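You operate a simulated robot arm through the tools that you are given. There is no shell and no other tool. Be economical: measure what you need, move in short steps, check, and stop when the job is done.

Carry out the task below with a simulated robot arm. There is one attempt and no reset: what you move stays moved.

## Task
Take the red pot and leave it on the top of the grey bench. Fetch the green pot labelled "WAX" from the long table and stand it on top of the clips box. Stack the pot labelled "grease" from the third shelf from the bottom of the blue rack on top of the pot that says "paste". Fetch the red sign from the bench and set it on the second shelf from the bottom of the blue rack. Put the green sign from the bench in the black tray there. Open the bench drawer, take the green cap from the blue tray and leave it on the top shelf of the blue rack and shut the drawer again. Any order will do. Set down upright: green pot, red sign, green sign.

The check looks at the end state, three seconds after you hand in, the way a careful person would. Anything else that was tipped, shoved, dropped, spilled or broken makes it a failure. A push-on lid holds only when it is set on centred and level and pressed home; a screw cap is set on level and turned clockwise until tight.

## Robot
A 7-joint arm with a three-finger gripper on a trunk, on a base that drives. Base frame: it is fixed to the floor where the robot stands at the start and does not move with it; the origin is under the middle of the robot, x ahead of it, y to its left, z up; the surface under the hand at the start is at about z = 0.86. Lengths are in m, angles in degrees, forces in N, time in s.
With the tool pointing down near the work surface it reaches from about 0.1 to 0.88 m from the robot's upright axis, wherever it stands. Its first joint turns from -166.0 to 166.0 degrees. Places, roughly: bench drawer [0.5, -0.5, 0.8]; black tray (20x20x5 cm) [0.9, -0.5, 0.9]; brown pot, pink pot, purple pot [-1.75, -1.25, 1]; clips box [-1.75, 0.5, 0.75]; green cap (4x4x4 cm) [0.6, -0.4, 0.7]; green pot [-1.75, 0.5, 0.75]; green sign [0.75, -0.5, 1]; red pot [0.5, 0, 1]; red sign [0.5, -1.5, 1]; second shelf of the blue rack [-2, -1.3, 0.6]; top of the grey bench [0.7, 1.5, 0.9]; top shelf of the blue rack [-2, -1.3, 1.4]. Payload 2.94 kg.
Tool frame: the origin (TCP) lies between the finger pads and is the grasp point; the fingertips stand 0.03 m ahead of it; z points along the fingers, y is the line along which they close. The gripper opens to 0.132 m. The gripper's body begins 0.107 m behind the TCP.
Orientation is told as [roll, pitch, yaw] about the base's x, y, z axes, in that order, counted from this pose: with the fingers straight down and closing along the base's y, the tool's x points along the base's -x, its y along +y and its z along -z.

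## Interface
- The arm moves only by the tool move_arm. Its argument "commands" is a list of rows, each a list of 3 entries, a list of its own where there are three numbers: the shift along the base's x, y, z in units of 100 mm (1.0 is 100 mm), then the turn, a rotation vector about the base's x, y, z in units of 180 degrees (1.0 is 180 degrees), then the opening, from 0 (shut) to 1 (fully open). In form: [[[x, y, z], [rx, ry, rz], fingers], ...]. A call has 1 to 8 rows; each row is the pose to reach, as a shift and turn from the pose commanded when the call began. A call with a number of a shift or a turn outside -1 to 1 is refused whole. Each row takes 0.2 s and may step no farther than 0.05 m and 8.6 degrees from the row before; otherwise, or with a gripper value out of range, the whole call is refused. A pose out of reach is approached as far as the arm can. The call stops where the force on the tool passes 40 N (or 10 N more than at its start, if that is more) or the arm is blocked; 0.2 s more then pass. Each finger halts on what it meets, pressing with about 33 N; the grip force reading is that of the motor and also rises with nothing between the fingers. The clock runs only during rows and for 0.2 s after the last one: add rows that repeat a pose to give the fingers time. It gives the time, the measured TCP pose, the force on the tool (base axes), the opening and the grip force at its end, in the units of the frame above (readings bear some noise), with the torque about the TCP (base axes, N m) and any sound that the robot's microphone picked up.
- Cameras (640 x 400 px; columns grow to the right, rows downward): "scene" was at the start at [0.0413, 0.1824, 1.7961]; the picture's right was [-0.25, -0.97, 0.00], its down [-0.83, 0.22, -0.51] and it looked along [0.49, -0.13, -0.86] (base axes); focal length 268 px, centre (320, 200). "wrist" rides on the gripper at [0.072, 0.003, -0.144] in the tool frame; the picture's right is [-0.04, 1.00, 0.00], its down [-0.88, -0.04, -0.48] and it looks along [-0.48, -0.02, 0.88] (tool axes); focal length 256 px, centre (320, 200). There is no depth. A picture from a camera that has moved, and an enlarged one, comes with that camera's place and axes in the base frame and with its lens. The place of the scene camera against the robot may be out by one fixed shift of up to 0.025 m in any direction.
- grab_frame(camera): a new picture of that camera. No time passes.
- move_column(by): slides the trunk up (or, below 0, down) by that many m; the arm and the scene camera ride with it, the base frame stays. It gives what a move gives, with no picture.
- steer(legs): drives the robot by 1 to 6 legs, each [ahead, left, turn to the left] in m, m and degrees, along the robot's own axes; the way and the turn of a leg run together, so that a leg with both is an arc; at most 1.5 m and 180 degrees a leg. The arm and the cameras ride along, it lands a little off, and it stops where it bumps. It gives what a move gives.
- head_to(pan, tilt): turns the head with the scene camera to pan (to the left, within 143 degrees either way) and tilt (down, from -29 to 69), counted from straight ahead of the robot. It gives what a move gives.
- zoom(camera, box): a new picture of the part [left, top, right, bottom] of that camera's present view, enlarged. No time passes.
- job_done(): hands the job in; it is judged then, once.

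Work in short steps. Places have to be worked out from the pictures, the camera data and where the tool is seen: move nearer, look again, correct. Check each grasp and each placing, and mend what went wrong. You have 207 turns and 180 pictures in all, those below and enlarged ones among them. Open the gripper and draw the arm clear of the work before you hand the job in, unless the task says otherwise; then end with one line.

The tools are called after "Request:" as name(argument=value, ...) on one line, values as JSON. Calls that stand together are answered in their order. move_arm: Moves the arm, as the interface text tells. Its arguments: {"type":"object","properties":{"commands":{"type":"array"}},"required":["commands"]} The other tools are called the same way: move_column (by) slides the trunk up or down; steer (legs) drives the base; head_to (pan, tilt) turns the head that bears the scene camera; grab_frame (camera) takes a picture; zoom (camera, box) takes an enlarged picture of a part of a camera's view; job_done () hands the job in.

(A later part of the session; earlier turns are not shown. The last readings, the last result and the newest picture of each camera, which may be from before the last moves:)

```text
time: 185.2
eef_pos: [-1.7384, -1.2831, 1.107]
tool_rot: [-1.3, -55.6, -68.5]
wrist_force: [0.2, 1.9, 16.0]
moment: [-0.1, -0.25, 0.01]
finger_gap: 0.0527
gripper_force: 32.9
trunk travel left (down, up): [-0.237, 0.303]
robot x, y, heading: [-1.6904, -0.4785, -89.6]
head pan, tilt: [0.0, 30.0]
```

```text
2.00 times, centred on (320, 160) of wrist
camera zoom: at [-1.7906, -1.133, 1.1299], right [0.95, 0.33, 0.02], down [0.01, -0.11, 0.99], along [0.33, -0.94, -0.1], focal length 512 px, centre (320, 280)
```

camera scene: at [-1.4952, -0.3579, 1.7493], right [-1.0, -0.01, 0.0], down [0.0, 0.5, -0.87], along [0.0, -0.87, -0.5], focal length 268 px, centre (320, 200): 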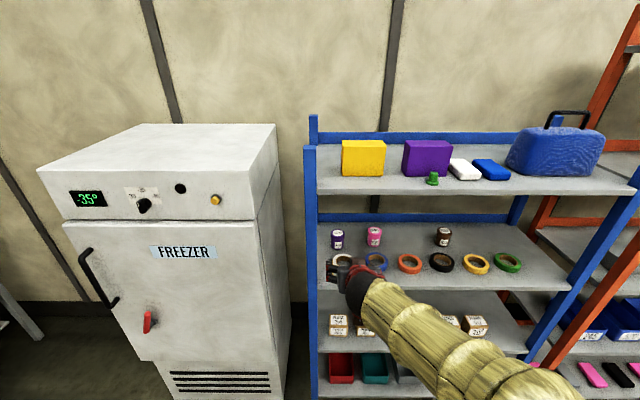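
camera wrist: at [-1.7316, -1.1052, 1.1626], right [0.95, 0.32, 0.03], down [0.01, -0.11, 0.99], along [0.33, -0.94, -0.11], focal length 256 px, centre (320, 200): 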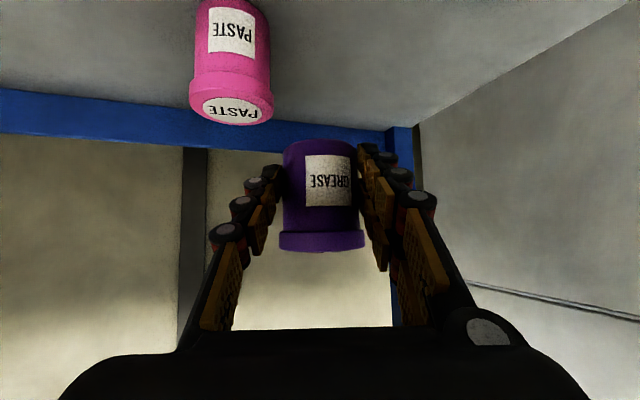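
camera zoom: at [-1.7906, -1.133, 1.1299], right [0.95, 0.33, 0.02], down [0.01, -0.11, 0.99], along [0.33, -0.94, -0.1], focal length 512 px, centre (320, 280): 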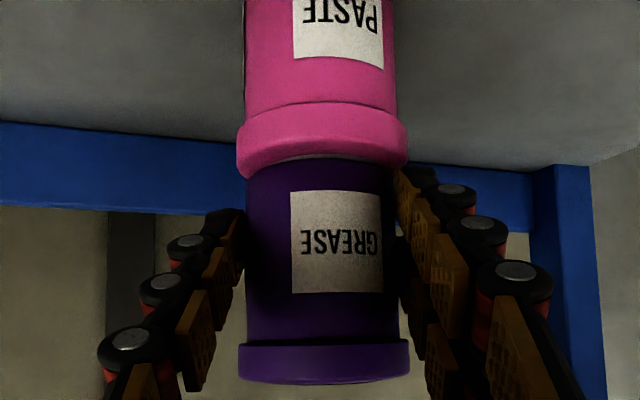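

Contact, well aligned. Ease 2 mm, open, and withdraw along the finger axis.

Request:
move_arm(commands=[[[0, 0, 0.03], [0, 0, 0], 0.2], [[0, 0, 0.03], [0, 0, 0], 0.5], [[0, 0, 0.03], [0, 0, 0], 0.65], [[-0.1, 0.27, 0.22], [0, 0, 0], 0.65], [[-0.22, 0.57, 0.43], [0, 0, 0], 0.65], [[-0.34, 0.87, 0.65], [0, 0, 0], 0.65]])

Request:
grab_frame(camera="wrist")

Request:
zoom(camera="scene", box=[340, 190, 440, 290])

```text
time: 186.6
eef_pos: [-1.773, -1.1953, 1.1671]
tool_rot: [-1.1, -55.2, -68.8]
wrist_force: [0.0, -0.7, -0.2]
moment: [0.02, -0.01, -0.01]
finger_gap: 0.0863
gripper_force: 0.3
trunk travel left (down, up): [-0.237, 0.303]
robot x, y, heading: [-1.6922, -0.4806, -89.5]
head pan, tilt: [0.0, 30.0]
```

```text
48 pictures are left
camera wrist: at [-1.825, -1.0444, 1.1911], right [0.95, 0.33, 0.03], down [0.01, -0.11, 0.99], along [0.33, -0.94, -0.11], focal length 256 px, centre (320, 200)
```

wrist: 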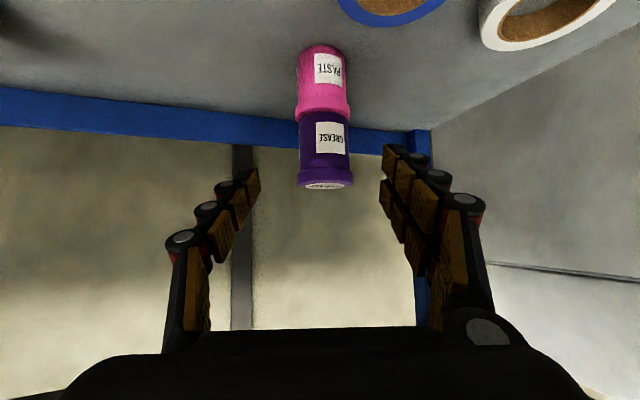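

```text
4.00 times, centred on (390, 240) of scene
camera zoom: at [-1.4944, -0.5292, 1.7493], right [-1.0, 0.0, 0.0], down [0.0, 0.5, -0.87], along [0.0, -0.87, -0.5], focal length 1070 px, centre (40, 40)
```

zoom: 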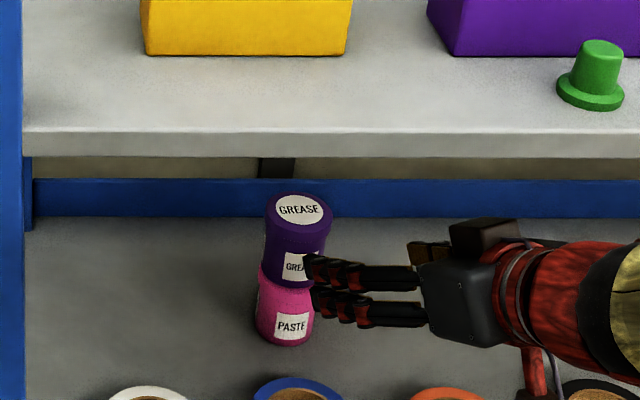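

Stack is standing. Now to the long table: back off, turn around 180°, and look.

Request:
steer(legs=[[-0.3, 0, 0], [0, 0, 180]])

Request:
head_to(pan=0, tilt=45)

Request:
grab_frame(camera="scene")

```text
time: 195.9
eef_pos: [-1.5876, 0.537, 1.1674]
tool_rot: [-1.1, -55.2, 109.6]
wrist_force: [0.2, -0.6, 0.9]
moment: [-0.02, -0.02, -0.01]
finger_gap: 0.0856
gripper_force: 0.2
trunk travel left (down, up): [-0.237, 0.303]
robot x, y, heading: [-1.6917, -0.1794, 88.5]
head pan, tilt: [0.0, 30.0]
```

```text
time: 196.7
eef_pos: [-1.5863, 0.5359, 1.1666]
tool_rot: [-0.9, -55.3, 109.6]
wrist_force: [0.1, 0.6, 0.2]
moment: [-0.03, 0.0, -0.01]
finger_gap: 0.086
gripper_force: 0.1
trunk travel left (down, up): [-0.237, 0.303]
robot x, y, heading: [-1.6889, -0.179, 88.4]
head pan, tilt: [0.0, 45.0]
```

```text
46 pictures are left
camera scene: at [-1.8737, -0.1119, 1.7268], right [1.0, -0.03, 0.0], down [-0.02, -0.71, -0.71], along [0.02, 0.71, -0.71], focal length 268 px, centre (320, 200)
```

scene: 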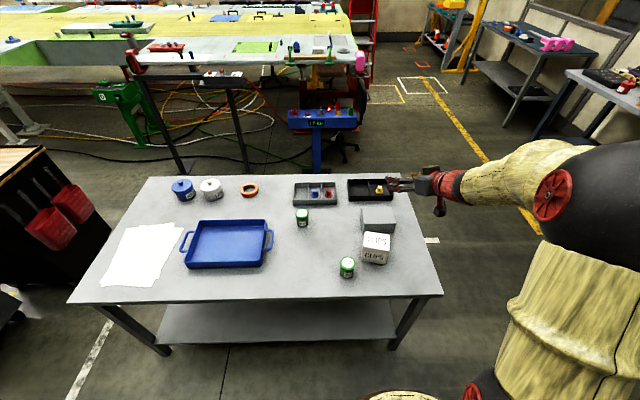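

Zoom to read the green pots and the clips box.

Request:
zoom(camera="scene", box=[280, 190, 440, 290])

```text
4.00 times, centred on (360, 240) of scene
camera zoom: at [-1.8737, -0.1119, 1.7268], right [1.0, -0.03, 0.0], down [-0.02, -0.71, -0.71], along [0.02, 0.71, -0.71], focal length 1070 px, centre (160, 40)
```

zoom: 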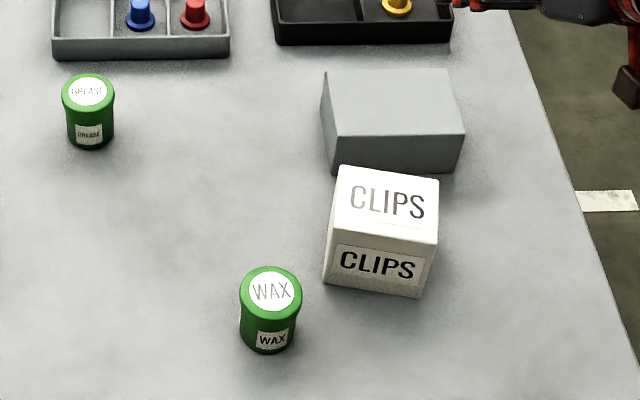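

WAX pot ≈ (-1.745, 0.43), table ≈ z 0.765; clips box just behind-right. Back off 0.2 m, move left 0.16 m, straighten the yaw, lower the trunk, and look.

Request:
steer(legs=[[-0.2, 0.16, 1.5]])

Request:
move_arm(commands=[[[0, 0, 0], [0, 0, -0.04], 0.65], [[0, 0, 0], [0, 0, -0.08], 0.65], [[0, 0, 0], [0, 0, -0.115], 0.65]])

Request:
move_column(by=-0.23)

Request:
grab_frame(camera="wrist")

Request:
grab_frame(camera="scene")

```text
time: 198.6
eef_pos: [-1.7667, 0.3398, 1.1684]
tool_rot: [-1.1, -55.2, 111.0]
wrist_force: [-0.1, -0.7, 0.1]
moment: [0.0, 0.02, -0.06]
finger_gap: 0.0859
gripper_force: 0.0
trunk travel left (down, up): [-0.237, 0.303]
robot x, y, heading: [-1.8528, -0.3745, 90.2]
head pan, tilt: [0.0, 45.0]
```

```text
time: 199.4
eef_pos: [-1.7669, 0.3406, 1.1666]
tool_rot: [-1.0, -55.2, 90.4]
wrist_force: [-0.7, -0.3, 0.8]
moment: [0.03, 0.01, -0.01]
finger_gap: 0.0858
gripper_force: 0.1
trunk travel left (down, up): [-0.237, 0.303]
robot x, y, heading: [-1.8541, -0.3764, 90.2]
head pan, tilt: [0.0, 45.0]
```

```text
time: 201.8
eef_pos: [-1.7664, 0.3387, 0.9373]
tool_rot: [-1.2, -55.1, 90.3]
wrist_force: [1.4, 0.3, 0.0]
moment: [0.03, 0.02, -0.02]
finger_gap: 0.0857
gripper_force: 0.1
trunk travel left (down, up): [-0.007, 0.533]
robot x, y, heading: [-1.8496, -0.3791, 90.1]
head pan, tilt: [0.0, 45.0]
```

```text
44 pictures are left
camera wrist: at [-1.7719, 0.1814, 0.9614], right [-1.0, 0.03, 0.02], down [0.03, 0.11, 0.99], along [0.03, 0.99, -0.11], focal length 256 px, centre (320, 200)
```

wrist: 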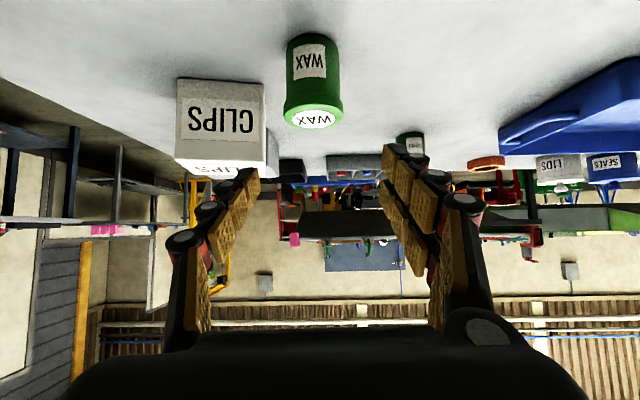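

```text
43 pictures are left
camera scene: at [-2.0365, -0.3153, 1.4968], right [1.0, 0.0, 0.0], down [0.0, -0.71, -0.71], along [0.0, 0.71, -0.71], focal length 268 px, centre (320, 200)
```

scene: 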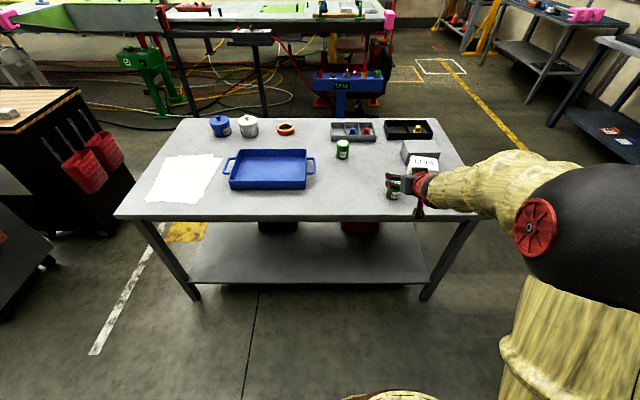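

Pot ≈ (-1.759, 0.425). Move to the pre-grasp point ~0.1 m back along the finger axis and look.

Request:
move_arm(commands=[[[0.08, -0.1, -0.35], [0, 0, 0], 0.62], [[0.08, -0.1, -0.7], [0, 0, 0], 0.6]])

Request:
grab_frame(camera="wrist")

```text
time: 202.4
eef_pos: [-1.7602, 0.3298, 0.8662]
tool_rot: [-1.0, -55.3, 90.2]
wrist_force: [0.4, 0.0, 0.5]
moment: [-0.01, 0.0, 0.0]
finger_gap: 0.0793
gripper_force: 0.0
trunk travel left (down, up): [-0.007, 0.533]
robot x, y, heading: [-1.8542, -0.3741, 90.2]
head pan, tilt: [0.0, 45.0]
```

```text
42 pictures are left
camera wrist: at [-1.7647, 0.1712, 0.89], right [-1.0, 0.03, 0.02], down [0.03, 0.11, 0.99], along [0.03, 0.99, -0.11], focal length 256 px, centre (320, 200)
```

wrist: 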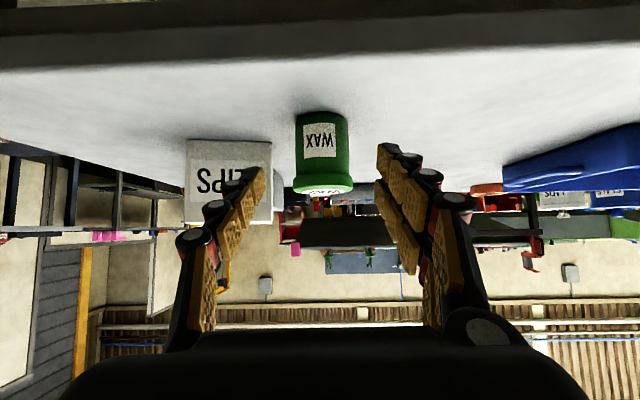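

Same picture as the grease pre-grasp. Advance ~0.09 m (slightly higher than before) and close.

Request:
move_arm(commands=[[[-0.01, 0.38, -0.25], [0, 0, 0], 0.6], [[-0.015, 0.75, -0.47], [0, 0, 0], 0.6], [[-0.015, 0.75, -0.47], [0, 0, 0], 0.2], [[-0.015, 0.75, -0.47], [0, 0, 0], 0.2], [[-0.015, 0.75, -0.47], [0, 0, 0], 0.2], [[-0.015, 0.75, -0.47], [0, 0, 0], 0.2]])

Request:
grab_frame(camera="wrist")

```text
time: 203.8
eef_pos: [-1.7606, 0.4031, 0.8196]
tool_rot: [-1.1, -55.2, 90.3]
wrist_force: [-0.2, 0.9, 0.1]
moment: [0.0, 0.02, 0.0]
finger_gap: 0.0529
gripper_force: 32.7
trunk travel left (down, up): [-0.007, 0.533]
robot x, y, heading: [-1.8528, -0.3748, 90.0]
head pan, tilt: [0.0, 45.0]
```

```text
41 pictures are left
camera wrist: at [-1.7656, 0.2444, 0.8443], right [-1.0, 0.03, 0.02], down [0.03, 0.11, 0.99], along [0.03, 0.99, -0.11], focal length 256 px, centre (320, 200)
```

wrist: 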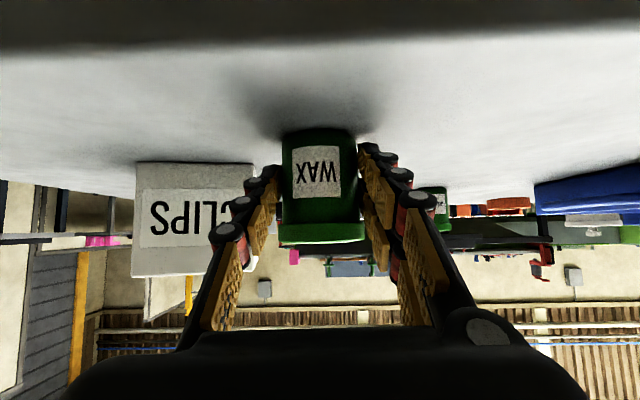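

Gripped with the lid clear. Lift 13 cm, then shift toward the box (≈ (-1.63, 0.50)).

Request:
move_arm(commands=[[[0, 0, 0.3], [0, 0, 0], 0.2], [[0, 0, 0.7], [0, 0, 0], 0.2], [[0, 0, 1], [0, 0, 0], 0.2]])

Request:
move_arm(commands=[[[0, 0, 0.35], [0, 0, 0], 0.2], [[0.35, 0.2, 0.45], [0, 0, 0], 0.2], [[0.7, 0.4, 0.45], [0, 0, 0], 0.2], [[1.0, 0.6, 0.45], [0, 0, 0], 0.2]])

Request:
grab_frame(camera="wrist")

Request:
zoom(camera="scene", box=[360, 110, 480, 220])

```text
time: 204.6
eef_pos: [-1.7594, 0.4018, 0.9186]
tool_rot: [-1.1, -55.1, 90.4]
wrist_force: [0.0, 0.8, -2.6]
moment: [-0.02, 0.02, 0.0]
finger_gap: 0.0526
gripper_force: 33.1
trunk travel left (down, up): [-0.007, 0.533]
robot x, y, heading: [-1.8526, -0.3743, 89.9]
head pan, tilt: [0.0, 45.0]
```

```text
time: 205.6
eef_pos: [-1.6597, 0.4629, 0.9635]
tool_rot: [-1.1, -55.2, 90.4]
wrist_force: [-0.6, 0.8, -1.9]
moment: [-0.04, 0.0, -0.03]
finger_gap: 0.0528
gripper_force: 33.0
trunk travel left (down, up): [-0.007, 0.533]
robot x, y, heading: [-1.8515, -0.3724, 89.9]
head pan, tilt: [0.0, 45.0]
```

```text
40 pictures are left
camera wrist: at [-1.6644, 0.3058, 0.9872], right [-1.0, 0.03, 0.02], down [0.03, 0.11, 0.99], along [0.03, 0.99, -0.11], focal length 256 px, centre (320, 200)
```

wrist: 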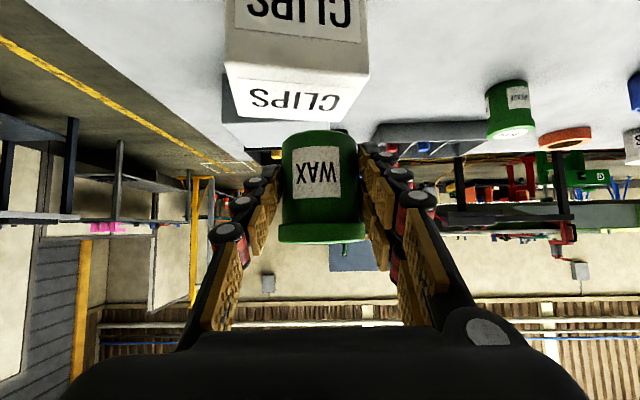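

```text
3.64 times, centred on (420, 165) of scene
camera zoom: at [-2.0366, -0.3152, 1.4966], right [1.0, 0.0, 0.0], down [0.0, -0.71, -0.71], along [0.0, 0.71, -0.71], focal length 973 px, centre (-44, 327)
```

zoom: 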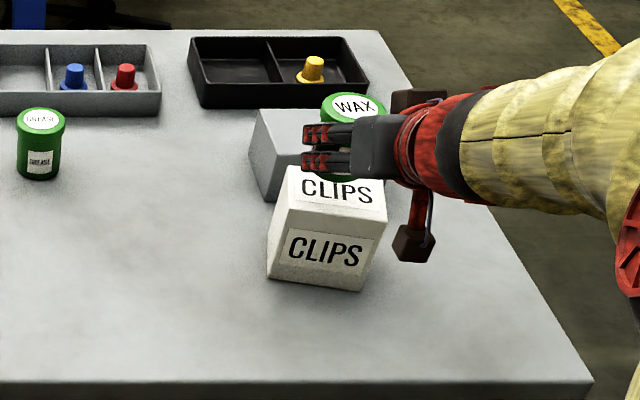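

Box top ≈ z 0.88, centre ≈ (-1.637, 0.509); pot axis ≈ (-1.659, 0.4815). Shift +22/+27 mm, lower 30 mm, and check.

Request:
move_arm(commands=[[[0.22, 0.27, 0], [0, 0, 0], 0.2], [[0.22, 0.27, -0.15], [0, 0, 0], 0.2], [[0.22, 0.27, -0.3], [0, 0, 0], 0.2]])

Request:
grab_frame(camera="wrist")

Request:
zoom(camera="scene", box=[380, 110, 460, 190])

```text
time: 206.4
eef_pos: [-1.6376, 0.4931, 0.9338]
tool_rot: [-1.0, -55.3, 90.3]
wrist_force: [0.2, 0.1, -0.4]
moment: [-0.07, -0.01, 0.03]
finger_gap: 0.0529
gripper_force: 33.1
trunk travel left (down, up): [-0.007, 0.533]
robot x, y, heading: [-1.8506, -0.3775, 90.0]
head pan, tilt: [0.0, 45.0]
```

```text
38 pictures are left
camera wrist: at [-1.6429, 0.3339, 0.9583], right [-1.0, 0.03, 0.03], down [0.03, 0.11, 0.99], along [0.03, 0.99, -0.11], focal length 256 px, centre (320, 200)
```

wrist: 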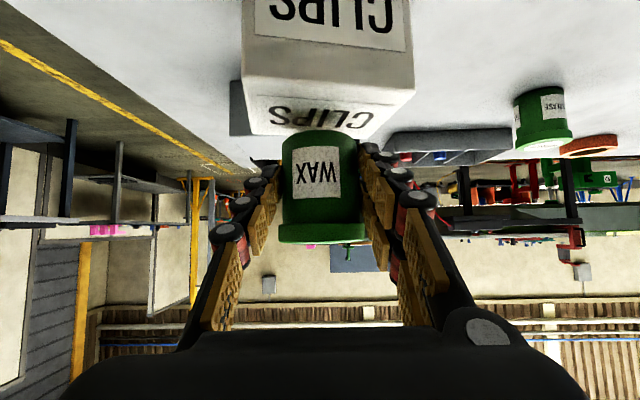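

```text
5.00 times, centred on (420, 150) of scene
camera zoom: at [-2.0364, -0.3151, 1.4967], right [1.0, 0.0, 0.0], down [0.0, -0.71, -0.71], along [0.0, 0.71, -0.71], focal length 1338 px, centre (-180, 450)
```

zoom: 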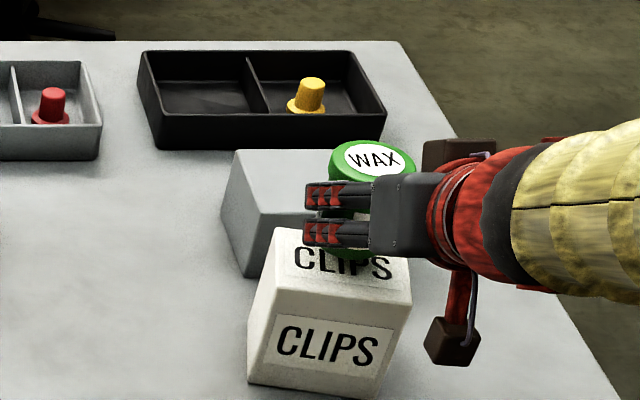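

Pot is over the box centre within a centimetre. Shift -6 mm in y and lower to contact.

Request:
move_arm(commands=[[[-0.02, -0.06, -0.08], [0, 0, 0], 0.2], [[-0.02, -0.06, -0.12], [0, 0, 0], 0.2], [[-0.02, -0.06, -0.15], [0, 0, 0], 0.2], [[-0.02, -0.06, -0.175], [0, 0, 0], 0.2], [[-0.02, -0.06, -0.2], [0, 0, 0], 0.2]])

Request:
zoom(camera="scene", box=[380, 110, 460, 190])

```text
time: 207.6
eef_pos: [-1.6416, 0.4875, 0.9209]
tool_rot: [-1.3, -55.5, 90.4]
wrist_force: [-0.1, -1.2, 15.5]
moment: [0.01, 0.25, 0.0]
finger_gap: 0.0529
gripper_force: 33.2
trunk travel left (down, up): [-0.007, 0.533]
robot x, y, heading: [-1.8517, -0.3783, 90.1]
head pan, tilt: [0.0, 45.0]
```

```text
5.00 times, centred on (420, 150) of scene
camera zoom: at [-2.0368, -0.3168, 1.4969], right [1.0, 0.0, 0.0], down [0.0, -0.71, -0.71], along [0.0, 0.71, -0.71], focal length 1338 px, centre (-180, 450)
```

zoom: 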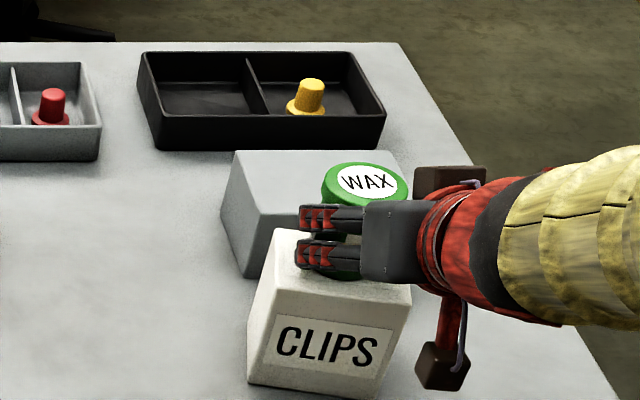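

Contact at 0.921. Ease up, open, and withdraw along the finger axis.

Request:
move_arm(commands=[[[0, 0, 0.05], [0, 0, 0], 0.2], [[0, 0, 0.05], [0, 0, 0], 0.45], [[0, 0, 0.05], [0, 0, 0], 0.6], [[0, 0, 0.05], [0, 0, 0], 0.62], [[0, -0.3, 0.26], [0, 0, 0], 0.62], [[0, -0.65, 0.5], [0, 0, 0], 0.62], [[0, -0.95, 0.7], [0, 0, 0], 0.62]])

Request:
zoom(camera="scene", box=[380, 110, 460, 190])

```text
time: 209.2
eef_pos: [-1.6383, 0.3899, 0.9845]
tool_rot: [-1.2, -55.2, 90.5]
wrist_force: [-0.4, 0.2, -0.5]
moment: [-0.02, -0.01, 0.0]
finger_gap: 0.082
gripper_force: 0.0
trunk travel left (down, up): [-0.007, 0.533]
robot x, y, heading: [-1.8519, -0.3773, 90.0]
head pan, tilt: [0.0, 45.0]
```

```text
5.00 times, centred on (420, 150) of scene
camera zoom: at [-2.0365, -0.315, 1.4967], right [1.0, 0.0, 0.0], down [0.0, -0.71, -0.71], along [0.0, 0.71, -0.71], focal length 1338 px, centre (-180, 450)
```

zoom: 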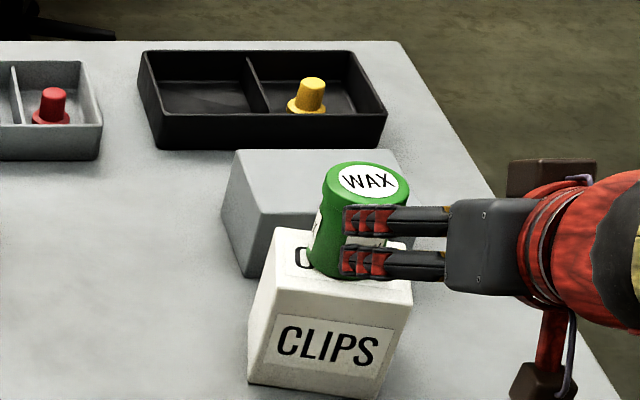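

Green pot stands on the clips box. Now back to the bench: raise the trunk, turn, drive there, and look at the open drawer.

Request:
move_column(by=0.2)

Request:
steer(legs=[[-0.12, 0, 0], [0, 0, -90], [1.0, 0.2, 0]])

Request:
head_to(pan=0, tilt=45)

Request:
grab_frame(camera="scene")

```text
time: 211.3
eef_pos: [-1.6397, 0.3912, 1.1862]
tool_rot: [-1.0, -55.2, 90.3]
wrist_force: [0.7, -0.9, 1.4]
moment: [-0.02, 0.0, 0.01]
finger_gap: 0.0819
gripper_force: 0.0
trunk travel left (down, up): [-0.207, 0.333]
robot x, y, heading: [-1.8553, -0.3752, 89.7]
head pan, tilt: [0.0, 45.0]
```

```text
time: 221.2
eef_pos: [-0.0907, -0.4645, 1.1853]
tool_rot: [-1.0, -55.2, 2.0]
wrist_force: [0.4, 0.6, 0.1]
moment: [0.02, -0.01, 0.0]
finger_gap: 0.0819
gripper_force: 0.1
trunk travel left (down, up): [-0.207, 0.333]
robot x, y, heading: [-0.8712, -0.2751, 1.7]
head pan, tilt: [0.0, 45.0]
```

```text
time: 221.8
eef_pos: [-0.0901, -0.465, 1.1845]
tool_rot: [-1.0, -55.2, 2.0]
wrist_force: [-0.2, 0.2, -0.5]
moment: [0.01, -0.03, 0.04]
finger_gap: 0.0818
gripper_force: 0.3
trunk travel left (down, up): [-0.207, 0.333]
robot x, y, heading: [-0.8659, -0.2714, 1.5]
head pan, tilt: [0.0, 45.0]
```

```text
34 pictures are left
camera scene: at [-0.8137, -0.074, 1.6967], right [0.03, -1.0, 0.0], down [-0.71, -0.02, -0.71], along [0.71, 0.02, -0.71], focal length 268 px, centre (320, 200)
```

scene: 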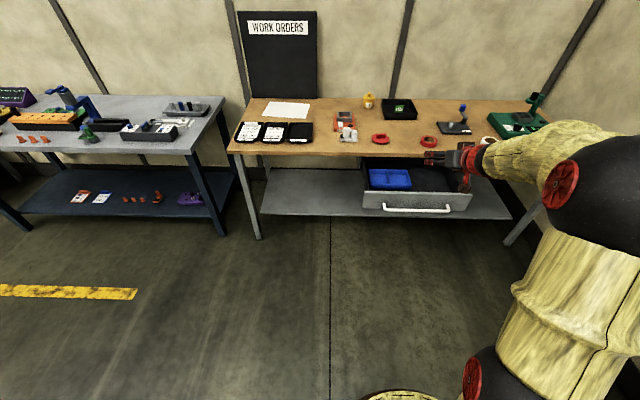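

Drawer handle at ≈ (0.08, -0.52). Lower the closed fingers in front of the panel (z ≈ 0.79) for pushing.

Request:
move_column(by=-0.2)

Request:
move_arm(commands=[[[0, -0.2, -0.4], [0, 0, 0], 0.3], [[0, -0.4, -0.8], [0, 0, 0], 0.1], [[0, -0.4, -1.0], [0, 0, 0], 0]])

Request:
move_arm(commands=[[[0, 0, -0.4], [0, 0, 0], 0], [[0, 0, -0.88], [0, 0, 0], 0]])

Request:
zoom(camera="scene", box=[340, 130, 540, 270])

```text
time: 224.0
eef_pos: [-0.0919, -0.4656, 0.9847]
tool_rot: [-1.0, -55.2, 2.1]
wrist_force: [0.1, -0.8, 0.3]
moment: [0.01, -0.01, 0.01]
finger_gap: 0.0819
gripper_force: 0.0
trunk travel left (down, up): [-0.007, 0.533]
robot x, y, heading: [-0.8652, -0.2747, 1.9]
head pan, tilt: [0.0, 45.0]
```

```text
time: 224.8
eef_pos: [-0.0891, -0.5061, 0.8853]
tool_rot: [-1.1, -55.3, 2.0]
wrist_force: [-0.2, -0.2, 1.1]
moment: [0.03, 0.04, 0.03]
finger_gap: 0.0319
gripper_force: 1.9
trunk travel left (down, up): [-0.007, 0.533]
robot x, y, heading: [-0.8642, -0.277, 1.7]
head pan, tilt: [0.0, 45.0]
```

```text
time: 225.4
eef_pos: [-0.092, -0.5038, 0.7982]
tool_rot: [-1.2, -55.3, 2.2]
wrist_force: [0.1, -0.5, 1.3]
moment: [0.02, 0.08, 0.03]
finger_gap: 0.0003
gripper_force: 11.7
trunk travel left (down, up): [-0.007, 0.533]
robot x, y, heading: [-0.8695, -0.2749, 1.9]
head pan, tilt: [0.0, 45.0]
```

```text
2.86 times, centred on (440, 200) of scene
camera zoom: at [-0.8141, -0.0739, 1.4967], right [0.03, -1.0, 0.0], down [-0.71, -0.02, -0.71], along [0.71, 0.02, -0.71], focal length 765 px, centre (-23, 200)
```

zoom: 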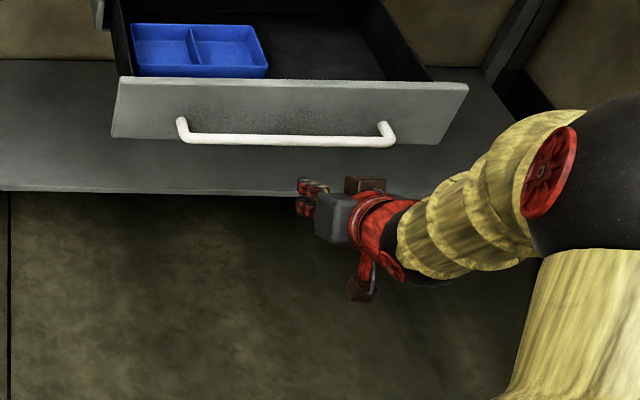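

Aligned above the bar. Drive ahead to push the drawer: 0.3 m first.

Request:
steer(legs=[[0.2, 0, -1.5], [0.12, 0, 0]])

Request:
zoom(camera="scene", box=[340, 130, 540, 270])

```text
time: 227.8
eef_pos: [0.2215, -0.5152, 0.7965]
tool_rot: [-1.1, -55.3, 0.8]
wrist_force: [-0.7, -0.1, 0.5]
moment: [0.02, 0.02, 0.0]
finger_gap: 0.0003
gripper_force: 28.4
trunk travel left (down, up): [-0.007, 0.533]
robot x, y, heading: [-0.5481, -0.2706, 0.7]
head pan, tilt: [0.0, 45.0]
```

```text
2.86 times, centred on (440, 200) of scene
camera zoom: at [-0.4915, -0.0706, 1.4967], right [0.01, -1.0, 0.0], down [-0.71, -0.01, -0.71], along [0.71, 0.01, -0.71], focal length 765 px, centre (-23, 200)
```

zoom: 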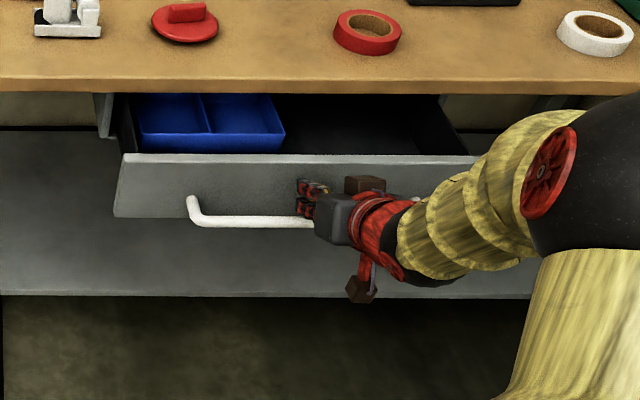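

It's moving in. Continue 0.13 m, then finish with the arm.

Request:
steer(legs=[[0.13, 0, -0.5]])

Request:
move_arm(commands=[[[0.15, 0, 0], [0, 0, 0], 0], [[0.3, 0, 0], [0, 0, 0], 0], [[0.4, 0, 0], [0, 0, 0], 0], [[0.5, 0, 0], [0, 0, 0], 0], [[0.6, 0, 0], [0, 0, 0], 0], [[0.7, 0, 0], [0, 0, 0], 0]])

Request:
zoom(camera="scene", box=[340, 130, 540, 270])

```text
time: 229.1
eef_pos: [0.3491, -0.5209, 0.7964]
tool_rot: [-1.2, -55.2, 0.4]
wrist_force: [-0.9, -0.1, 0.2]
moment: [-0.02, 0.02, 0.04]
finger_gap: 0.0
gripper_force: 28.8
trunk travel left (down, up): [-0.007, 0.533]
robot x, y, heading: [-0.4192, -0.2714, -0.1]
head pan, tilt: [0.0, 45.0]
```

```text
time: 230.0
eef_pos: [0.386, -0.5223, 0.7953]
tool_rot: [-1.1, -54.7, 0.2]
wrist_force: [-25.2, 4.8, 10.6]
moment: [0.0, -0.46, 0.23]
finger_gap: 0.0
gripper_force: 28.5
trunk travel left (down, up): [-0.007, 0.533]
robot x, y, heading: [-0.4224, -0.2692, -0.0]
head pan, tilt: [0.0, 45.0]
stopped in row 4: the force on the tool passed its limit at 53 N (the readings are from after the stop); the commanded pose is now the measured one
```

```text
2.86 times, centred on (440, 200) of scene
camera zoom: at [-0.3637, -0.0698, 1.4969], right [0.0, -1.0, 0.0], down [-0.71, 0.0, -0.71], along [0.71, 0.0, -0.71], focal length 765 px, centre (-23, 200)
```

zoom: 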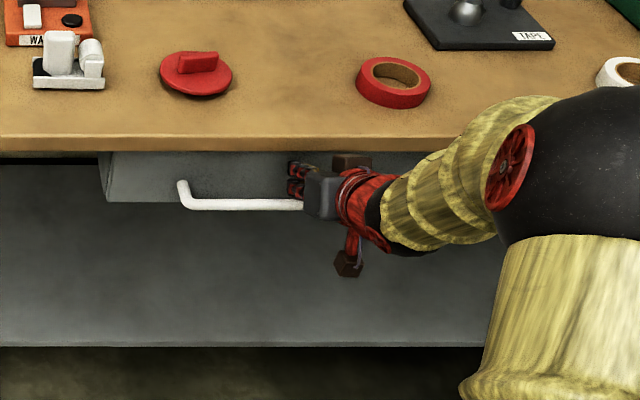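

The push met firm resistance at tip x ≈ 0.415, where the closed panel was. One more push to confirm it's fully home.

Request:
move_arm(commands=[[[0.05, 0, 0], [0, 0, 0], 0], [[0.1, 0, 0], [0, 0, 0], 0], [[0.15, 0, 0], [0, 0, 0], 0]])

Request:
move_arm(commands=[[[-0.3, 0, 0], [0, 0, 0], 0], [[-0.7, 0, 0], [0, 0, 0], 0], [[-1.0, 0, 0.2], [0, 0, 0], 0.1]])

Request:
grab_frame(camera="scene")

```text
time: 230.3
eef_pos: [0.3851, -0.5225, 0.7935]
tool_rot: [-1.1, -54.6, 0.3]
wrist_force: [-23.5, 3.5, 9.8]
moment: [0.01, -0.41, 0.19]
finger_gap: 0.0
gripper_force: 28.2
trunk travel left (down, up): [-0.007, 0.533]
robot x, y, heading: [-0.4182, -0.2703, 0.4]
head pan, tilt: [0.0, 45.0]
stopped in row 1: the force on the tool passed its limit at 47 N (the readings are from after the stop); the commanded pose is now the measured one
```

```text
time: 231.1
eef_pos: [0.2862, -0.523, 0.8123]
tool_rot: [-0.8, -54.5, 0.1]
wrist_force: [0.6, -1.1, 0.9]
moment: [0.03, -0.04, 0.03]
finger_gap: 0.0132
gripper_force: 0.0
trunk travel left (down, up): [-0.007, 0.533]
robot x, y, heading: [-0.4166, -0.2698, 0.1]
head pan, tilt: [0.0, 45.0]
```

```text
30 pictures are left
camera scene: at [-0.3604, -0.0706, 1.4967], right [0.0, -1.0, 0.0], down [-0.71, 0.0, -0.71], along [0.71, 0.0, -0.71], focal length 268 px, centre (320, 200)
```

scene: 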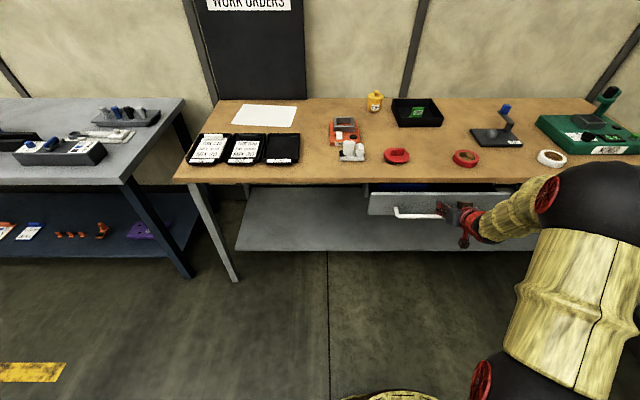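

The fingers hooked the bar when retreating and drew the drawer out a bit. I push it shut again, then withdraw up along the finger axis.

Request:
move_arm(commands=[[[0.25, 0, 0], [0, 0, 0], 0], [[0.5, 0, -0.04], [0, 0, 0], 0], [[0.7, 0, -0.08], [0, 0, 0], 0], [[0.85, 0, -0.08], [0, 0, 0], 0], [[1.0, 0, -0.08], [0, 0, 0], 0]])

Request:
move_arm(commands=[[[0.1, 0, 0], [0, 0, 0], 0], [[0.2, 0, 0], [0, 0, 0], 0]])

Request:
grab_frame(camera="wrist")

```text
time: 232.3
eef_pos: [0.3857, -0.5231, 0.806]
tool_rot: [-1.0, -54.5, 0.1]
wrist_force: [-16.6, 3.7, 4.5]
moment: [0.04, -0.21, 0.16]
finger_gap: 0.0
gripper_force: 28.9
trunk travel left (down, up): [-0.007, 0.533]
robot x, y, heading: [-0.4158, -0.2654, -0.0]
head pan, tilt: [0.0, 45.0]
```

```text
time: 232.6
eef_pos: [0.3854, -0.5232, 0.8043]
tool_rot: [-0.8, -54.5, 0.0]
wrist_force: [-26.4, 5.5, 9.6]
moment: [0.04, -0.43, 0.29]
finger_gap: 0.0
gripper_force: 28.7
trunk travel left (down, up): [-0.007, 0.533]
robot x, y, heading: [-0.4166, -0.271, 0.1]
head pan, tilt: [0.0, 45.0]
stopped in row 1: the force on the tool passed its limit at 51 N (the readings are from after the stop); the commanded pose is now the measured one
```

```text
29 pictures are left
camera wrist: at [0.2268, -0.5168, 0.831], right [0.04, 1.0, 0.03], down [0.12, -0.03, 0.99], along [0.99, -0.04, -0.13], focal length 256 px, centre (320, 200)
```

wrist: 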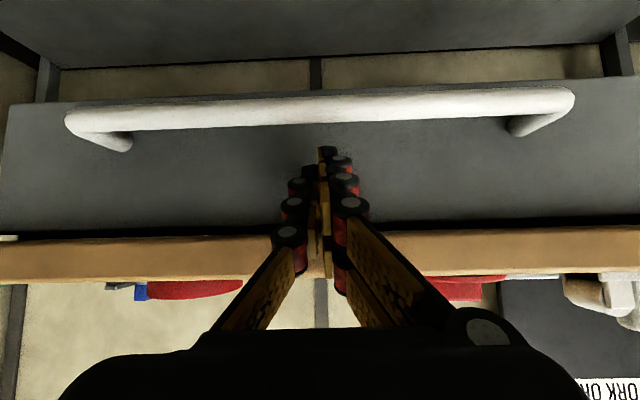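

Now flush and the fingers are well above the bar. Withdraw up along the axis in small steps and check.

Request:
move_arm(commands=[[[-0.16, 0, 0.11], [0, 0, 0], 0], [[-0.4, 0, 0.28], [0, 0, 0], 0], [[-0.75, 0, 0.5], [0, 0, 0], 0], [[-1.0, 0, 0.8], [0, 0, 0], 0]])

Request:
grab_frame(camera="scene")

```text
time: 233.6
eef_pos: [0.2881, -0.523, 0.8835]
tool_rot: [-0.9, -54.2, -0.1]
wrist_force: [0.4, 0.5, -0.6]
moment: [0.01, -0.03, 0.02]
finger_gap: 0.0
gripper_force: 28.4
trunk travel left (down, up): [-0.007, 0.533]
robot x, y, heading: [-0.4181, -0.2728, 0.0]
head pan, tilt: [0.0, 45.0]
```

```text
28 pictures are left
camera scene: at [-0.3609, -0.0704, 1.4967], right [0.0, -1.0, 0.0], down [-0.71, 0.0, -0.71], along [0.71, 0.0, -0.71], focal length 268 px, centre (320, 200)
```

scene: 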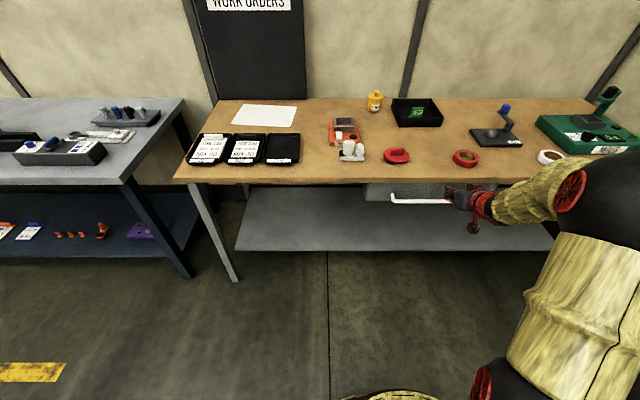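

Drawer is shut. Now the red sign at ≈ (0.46, -1.41): raise the trunk, open the gripper, drive right, and look.

Request:
move_column(by=0.14)

Request:
move_arm(commands=[[[0, 0, 0], [0, 0, 0], 0.3], [[0, 0, 0], [0, 0, 0], 0.6], [[0, 0, 0], [0, 0, 0], 0.7]])

Request:
steer(legs=[[0.06, -0.5, 0], [0, -0.38, 0]])

Request:
grab_frame(camera="wrist")

Request:
grab_frame(camera="scene")

```text
time: 235.3
eef_pos: [0.2884, -0.5238, 1.022]
tool_rot: [-0.9, -54.2, 0.0]
wrist_force: [-0.2, -0.2, -0.6]
moment: [0.01, 0.03, 0.01]
finger_gap: 0.0
gripper_force: 28.7
trunk travel left (down, up): [-0.147, 0.393]
robot x, y, heading: [-0.4178, -0.2721, 0.2]
head pan, tilt: [0.0, 45.0]
```

```text
time: 236.1
eef_pos: [0.2891, -0.5239, 1.0238]
tool_rot: [-1.0, -54.3, 0.1]
wrist_force: [0.8, 0.8, -0.6]
moment: [0.03, 0.0, 0.02]
finger_gap: 0.0486
gripper_force: 0.0
trunk travel left (down, up): [-0.147, 0.393]
robot x, y, heading: [-0.4167, -0.2696, 0.2]
head pan, tilt: [0.0, 45.0]
```

```text
time: 241.1
eef_pos: [0.3593, -1.3947, 1.0233]
tool_rot: [-1.0, -54.2, 0.9]
wrist_force: [-0.3, 0.1, -1.1]
moment: [0.02, -0.03, 0.0]
finger_gap: 0.0923
gripper_force: 0.1
trunk travel left (down, up): [-0.147, 0.393]
robot x, y, heading: [-0.3539, -1.1518, 1.0]
head pan, tilt: [0.0, 45.0]
```

```text
27 pictures are left
camera wrist: at [0.2005, -1.3906, 1.0491], right [0.02, 1.0, 0.03], down [0.13, -0.03, 0.99], along [0.99, -0.02, -0.13], focal length 256 px, centre (320, 200)
```

wrist: 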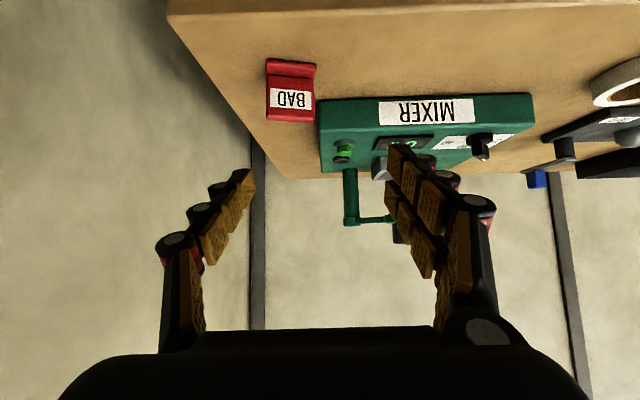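

```text
26 pictures are left
camera scene: at [-0.2979, -0.9522, 1.6367], right [0.02, -1.0, 0.0], down [-0.71, -0.01, -0.71], along [0.71, 0.01, -0.71], focal length 268 px, centre (320, 200)
```

scene: 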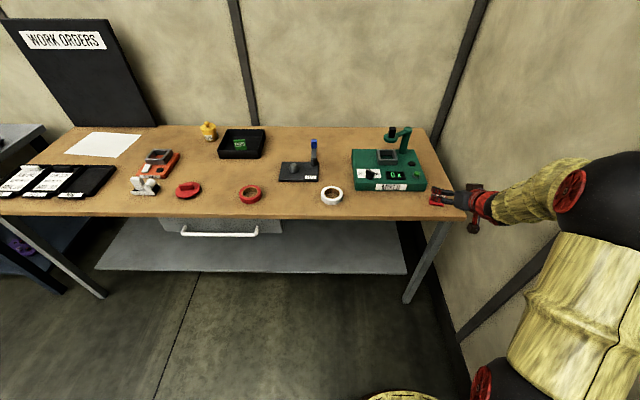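

Sign "BAD" ≈ (0.478, -1.428), facing the robot, the mixer is 6 cm behind. Move to the pre-grasp point and look.

Request:
move_arm(commands=[[[0.2, -0.2, -0.3], [0, 0, 0], 0.65], [[0.5, -0.33, -0.65], [0, 0, 0], 0.62], [[0.54, -0.33, -0.83], [0, 0, 0], 0.6]])

Request:
grab_frame(camera="wrist")

```text
time: 241.9
eef_pos: [0.4133, -1.4278, 0.9372]
tool_rot: [-0.9, -54.3, 0.8]
wrist_force: [0.2, -0.3, 0.0]
moment: [-0.01, 0.0, 0.02]
finger_gap: 0.0792
gripper_force: 0.0
trunk travel left (down, up): [-0.147, 0.393]
robot x, y, heading: [-0.3489, -1.1574, 1.2]
head pan, tilt: [0.0, 45.0]
```

```text
25 pictures are left
camera wrist: at [0.2546, -1.423, 0.9652], right [0.02, 1.0, 0.03], down [0.13, -0.03, 0.99], along [0.99, -0.02, -0.13], focal length 256 px, centre (320, 200)
```

wrist: 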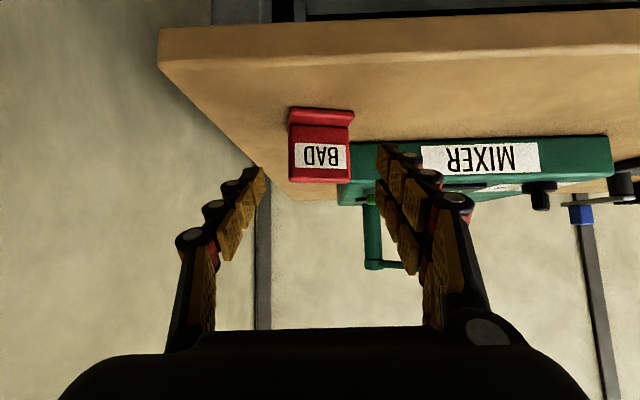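

Aligned. Advance 76 mm and close on the panel's side edges, then lift.

Request:
move_arm(commands=[[[0.33, 0, -0.23], [0, 0, 0], 0.6], [[0.63, 0.01, -0.43], [0, 0, 0], 0.6], [[0.63, 0.01, -0.43], [0, 0, 0], 0.2], [[0.63, 0.01, -0.43], [0, 0, 0], 0.2], [[0.63, 0.01, -0.43], [0, 0, 0], 0.2], [[0.63, 0.01, -0.25], [0, 0, 0], 0.2], [[0.63, 0.01, 0.15], [0, 0, 0], 0.2]])

Request:
grab_frame(camera="wrist")

```text
time: 243.5
eef_pos: [0.4743, -1.4241, 0.9537]
tool_rot: [-0.9, -54.2, 1.0]
wrist_force: [-0.4, -0.1, -0.2]
moment: [0.0, -0.02, -0.03]
finger_gap: 0.0551
gripper_force: 32.4
trunk travel left (down, up): [-0.147, 0.393]
robot x, y, heading: [-0.3499, -1.1543, 1.0]
head pan, tilt: [0.0, 45.0]
```

```text
24 pictures are left
camera wrist: at [0.3155, -1.4207, 0.9813], right [0.02, 1.0, 0.03], down [0.13, -0.03, 0.99], along [0.99, -0.02, -0.13], focal length 256 px, centre (320, 200)
```

wrist: 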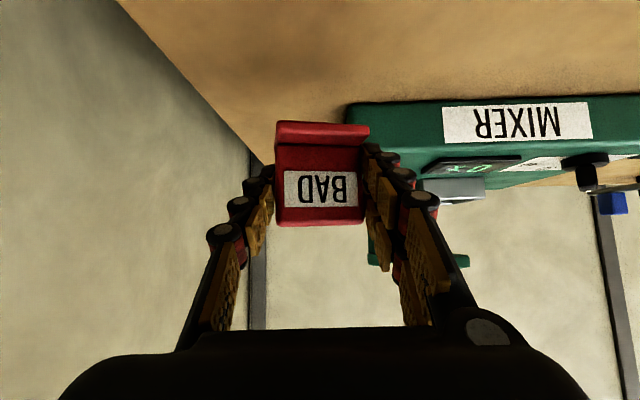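

Red sign held. Drive back to the rack, stopping short, and view the second shelf.

Request:
steer(legs=[[-0.1, 0.2, 0], [0, 0.55, -1], [-1.48, 0.3, 0], [0, 0, -90]])

Request:
move_column(by=-0.14)

Request:
head_to(pan=-5, tilt=35)

Request:
grab_frame(camera="scene")

```text
refused: leg 3 is longer than a leg can be; nothing moved
```

```text
time: 244.5
eef_pos: [0.4833, -1.4256, 0.8951]
tool_rot: [-1.5, -56.2, 1.7]
wrist_force: [4.9, -1.5, 12.0]
moment: [0.35, 0.01, -0.12]
finger_gap: 0.0552
gripper_force: 32.4
trunk travel left (down, up): [-0.065, 0.475]
robot x, y, heading: [-0.3506, -1.1531, 1.0]
head pan, tilt: [0.0, 45.0]
stopped: the force on the tool passed its limit at 67 N (the readings are from after the stop); the commanded pose is now the measured one
```

```text
time: 245.2
eef_pos: [0.4817, -1.4251, 0.896]
tool_rot: [-1.4, -56.2, 1.5]
wrist_force: [7.5, -1.5, 22.4]
moment: [0.7, -0.08, -0.26]
finger_gap: 0.0549
gripper_force: 33.0
trunk travel left (down, up): [-0.065, 0.475]
robot x, y, heading: [-0.3513, -1.153, 1.1]
head pan, tilt: [-5.0, 35.0]
```

```text
23 pictures are left
camera scene: at [-0.2927, -0.9593, 1.5696], right [-0.07, -1.0, 0.0], down [-0.57, 0.04, -0.82], along [0.82, -0.06, -0.57], focal length 268 px, centre (320, 200)
```

scene: 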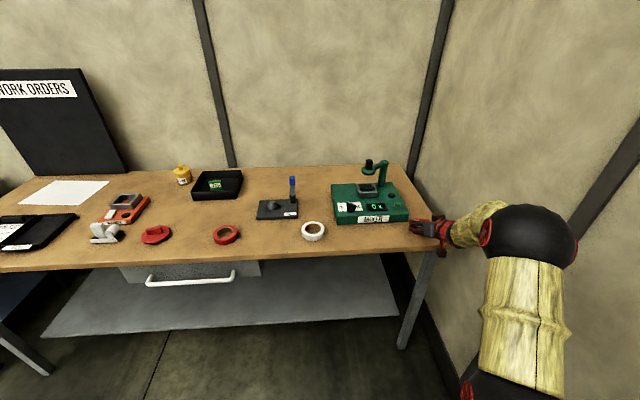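

The drive was refused (leg slightly too long) and the trunk lowered the sign back onto the bench. Raise again and check the grip.

Request:
move_column(by=0.1)

Request:
grab_frame(camera="wrist")

```text
time: 246.5
eef_pos: [0.4814, -1.4241, 0.9896]
tool_rot: [-1.3, -55.9, 1.4]
wrist_force: [-0.1, -0.1, -0.3]
moment: [0.0, 0.0, 0.03]
finger_gap: 0.055
gripper_force: 32.4
trunk travel left (down, up): [-0.165, 0.375]
robot x, y, heading: [-0.3494, -1.153, 1.3]
head pan, tilt: [-5.0, 35.0]
```

```text
22 pictures are left
camera wrist: at [0.3218, -1.4224, 1.0125], right [0.02, 1.0, 0.02], down [0.1, -0.02, 0.99], along [0.99, -0.02, -0.1], focal length 256 px, centre (320, 200)
```

wrist: 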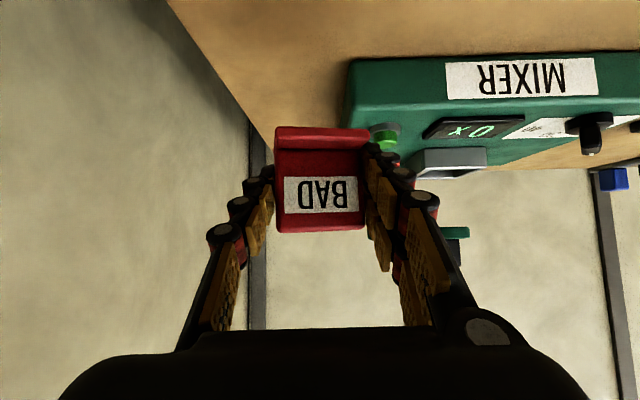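

Grip still good. Drive with shorter legs.

Request:
steer(legs=[[-0.1, 0.2, -1], [0, 0.55, 0], [-1.2, 0.15, 0], [-0.28, 0.15, 0], [0, 0, -90]])

Request:
grab_frame(camera="scene")

```text
time: 248.4
eef_pos: [0.3766, -1.2386, 0.9908]
tool_rot: [-1.3, -55.8, 0.6]
wrist_force: [-0.5, -0.1, -1.1]
moment: [-0.01, 0.01, -0.01]
finger_gap: 0.0551
gripper_force: 33.2
trunk travel left (down, up): [-0.165, 0.375]
robot x, y, heading: [-0.4526, -0.9525, -0.1]
head pan, tilt: [-5.0, 35.0]
stopped in leg 2: the robot was blocked; the commanded pose is now the measured one
```

```text
21 pictures are left
camera scene: at [-0.3877, -0.7589, 1.6696], right [-0.09, -1.0, 0.0], down [-0.57, 0.05, -0.82], along [0.82, -0.07, -0.57], focal length 268 px, centre (320, 200)
```

scene: 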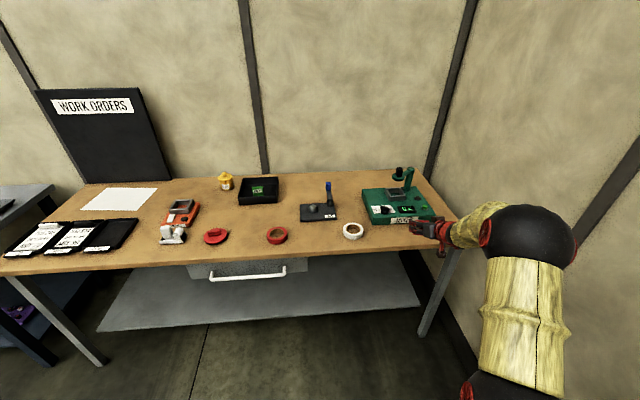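

Probably the base rubs the freezer's corner behind-right. Move ahead-left first, then continue.

Request:
steer(legs=[[0.06, 0.06, 0], [0, 0.55, 0]])

```text
time: 252.3
eef_pos: [0.436, -0.6207, 0.9901]
tool_rot: [-1.2, -55.7, 1.2]
wrist_force: [-1.0, -0.4, -0.3]
moment: [0.01, 0.01, 0.0]
finger_gap: 0.055
gripper_force: 33.0
trunk travel left (down, up): [-0.165, 0.375]
robot x, y, heading: [-0.3994, -0.343, 0.7]
head pan, tilt: [-5.0, 35.0]
```

Free now. Continue to the rack.

Request:
steer(legs=[[-0.8, 0.13, 0], [-0.73, 0.13, -0.7], [0, 0, -90]])

Request:
grab_frame(camera="scene")

```text
time: 263.9
eef_pos: [-2.1502, -0.9364, 0.9906]
tool_rot: [-1.3, -55.8, -87.0]
wrist_force: [-0.8, 0.3, 0.0]
moment: [-0.03, 0.0, 0.01]
finger_gap: 0.0549
gripper_force: 33.1
trunk travel left (down, up): [-0.165, 0.375]
robot x, y, heading: [-1.9017, -0.0981, -87.5]
head pan, tilt: [-5.0, 35.0]
```

```text
20 pictures are left
camera scene: at [-1.7111, -0.1373, 1.6696], right [-1.0, 0.04, 0.0], down [0.02, 0.57, -0.82], along [-0.03, -0.82, -0.57], focal length 268 px, centre (320, 200)
```

scene: 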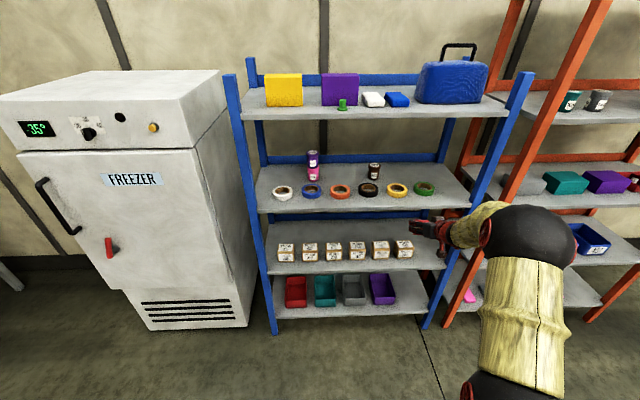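

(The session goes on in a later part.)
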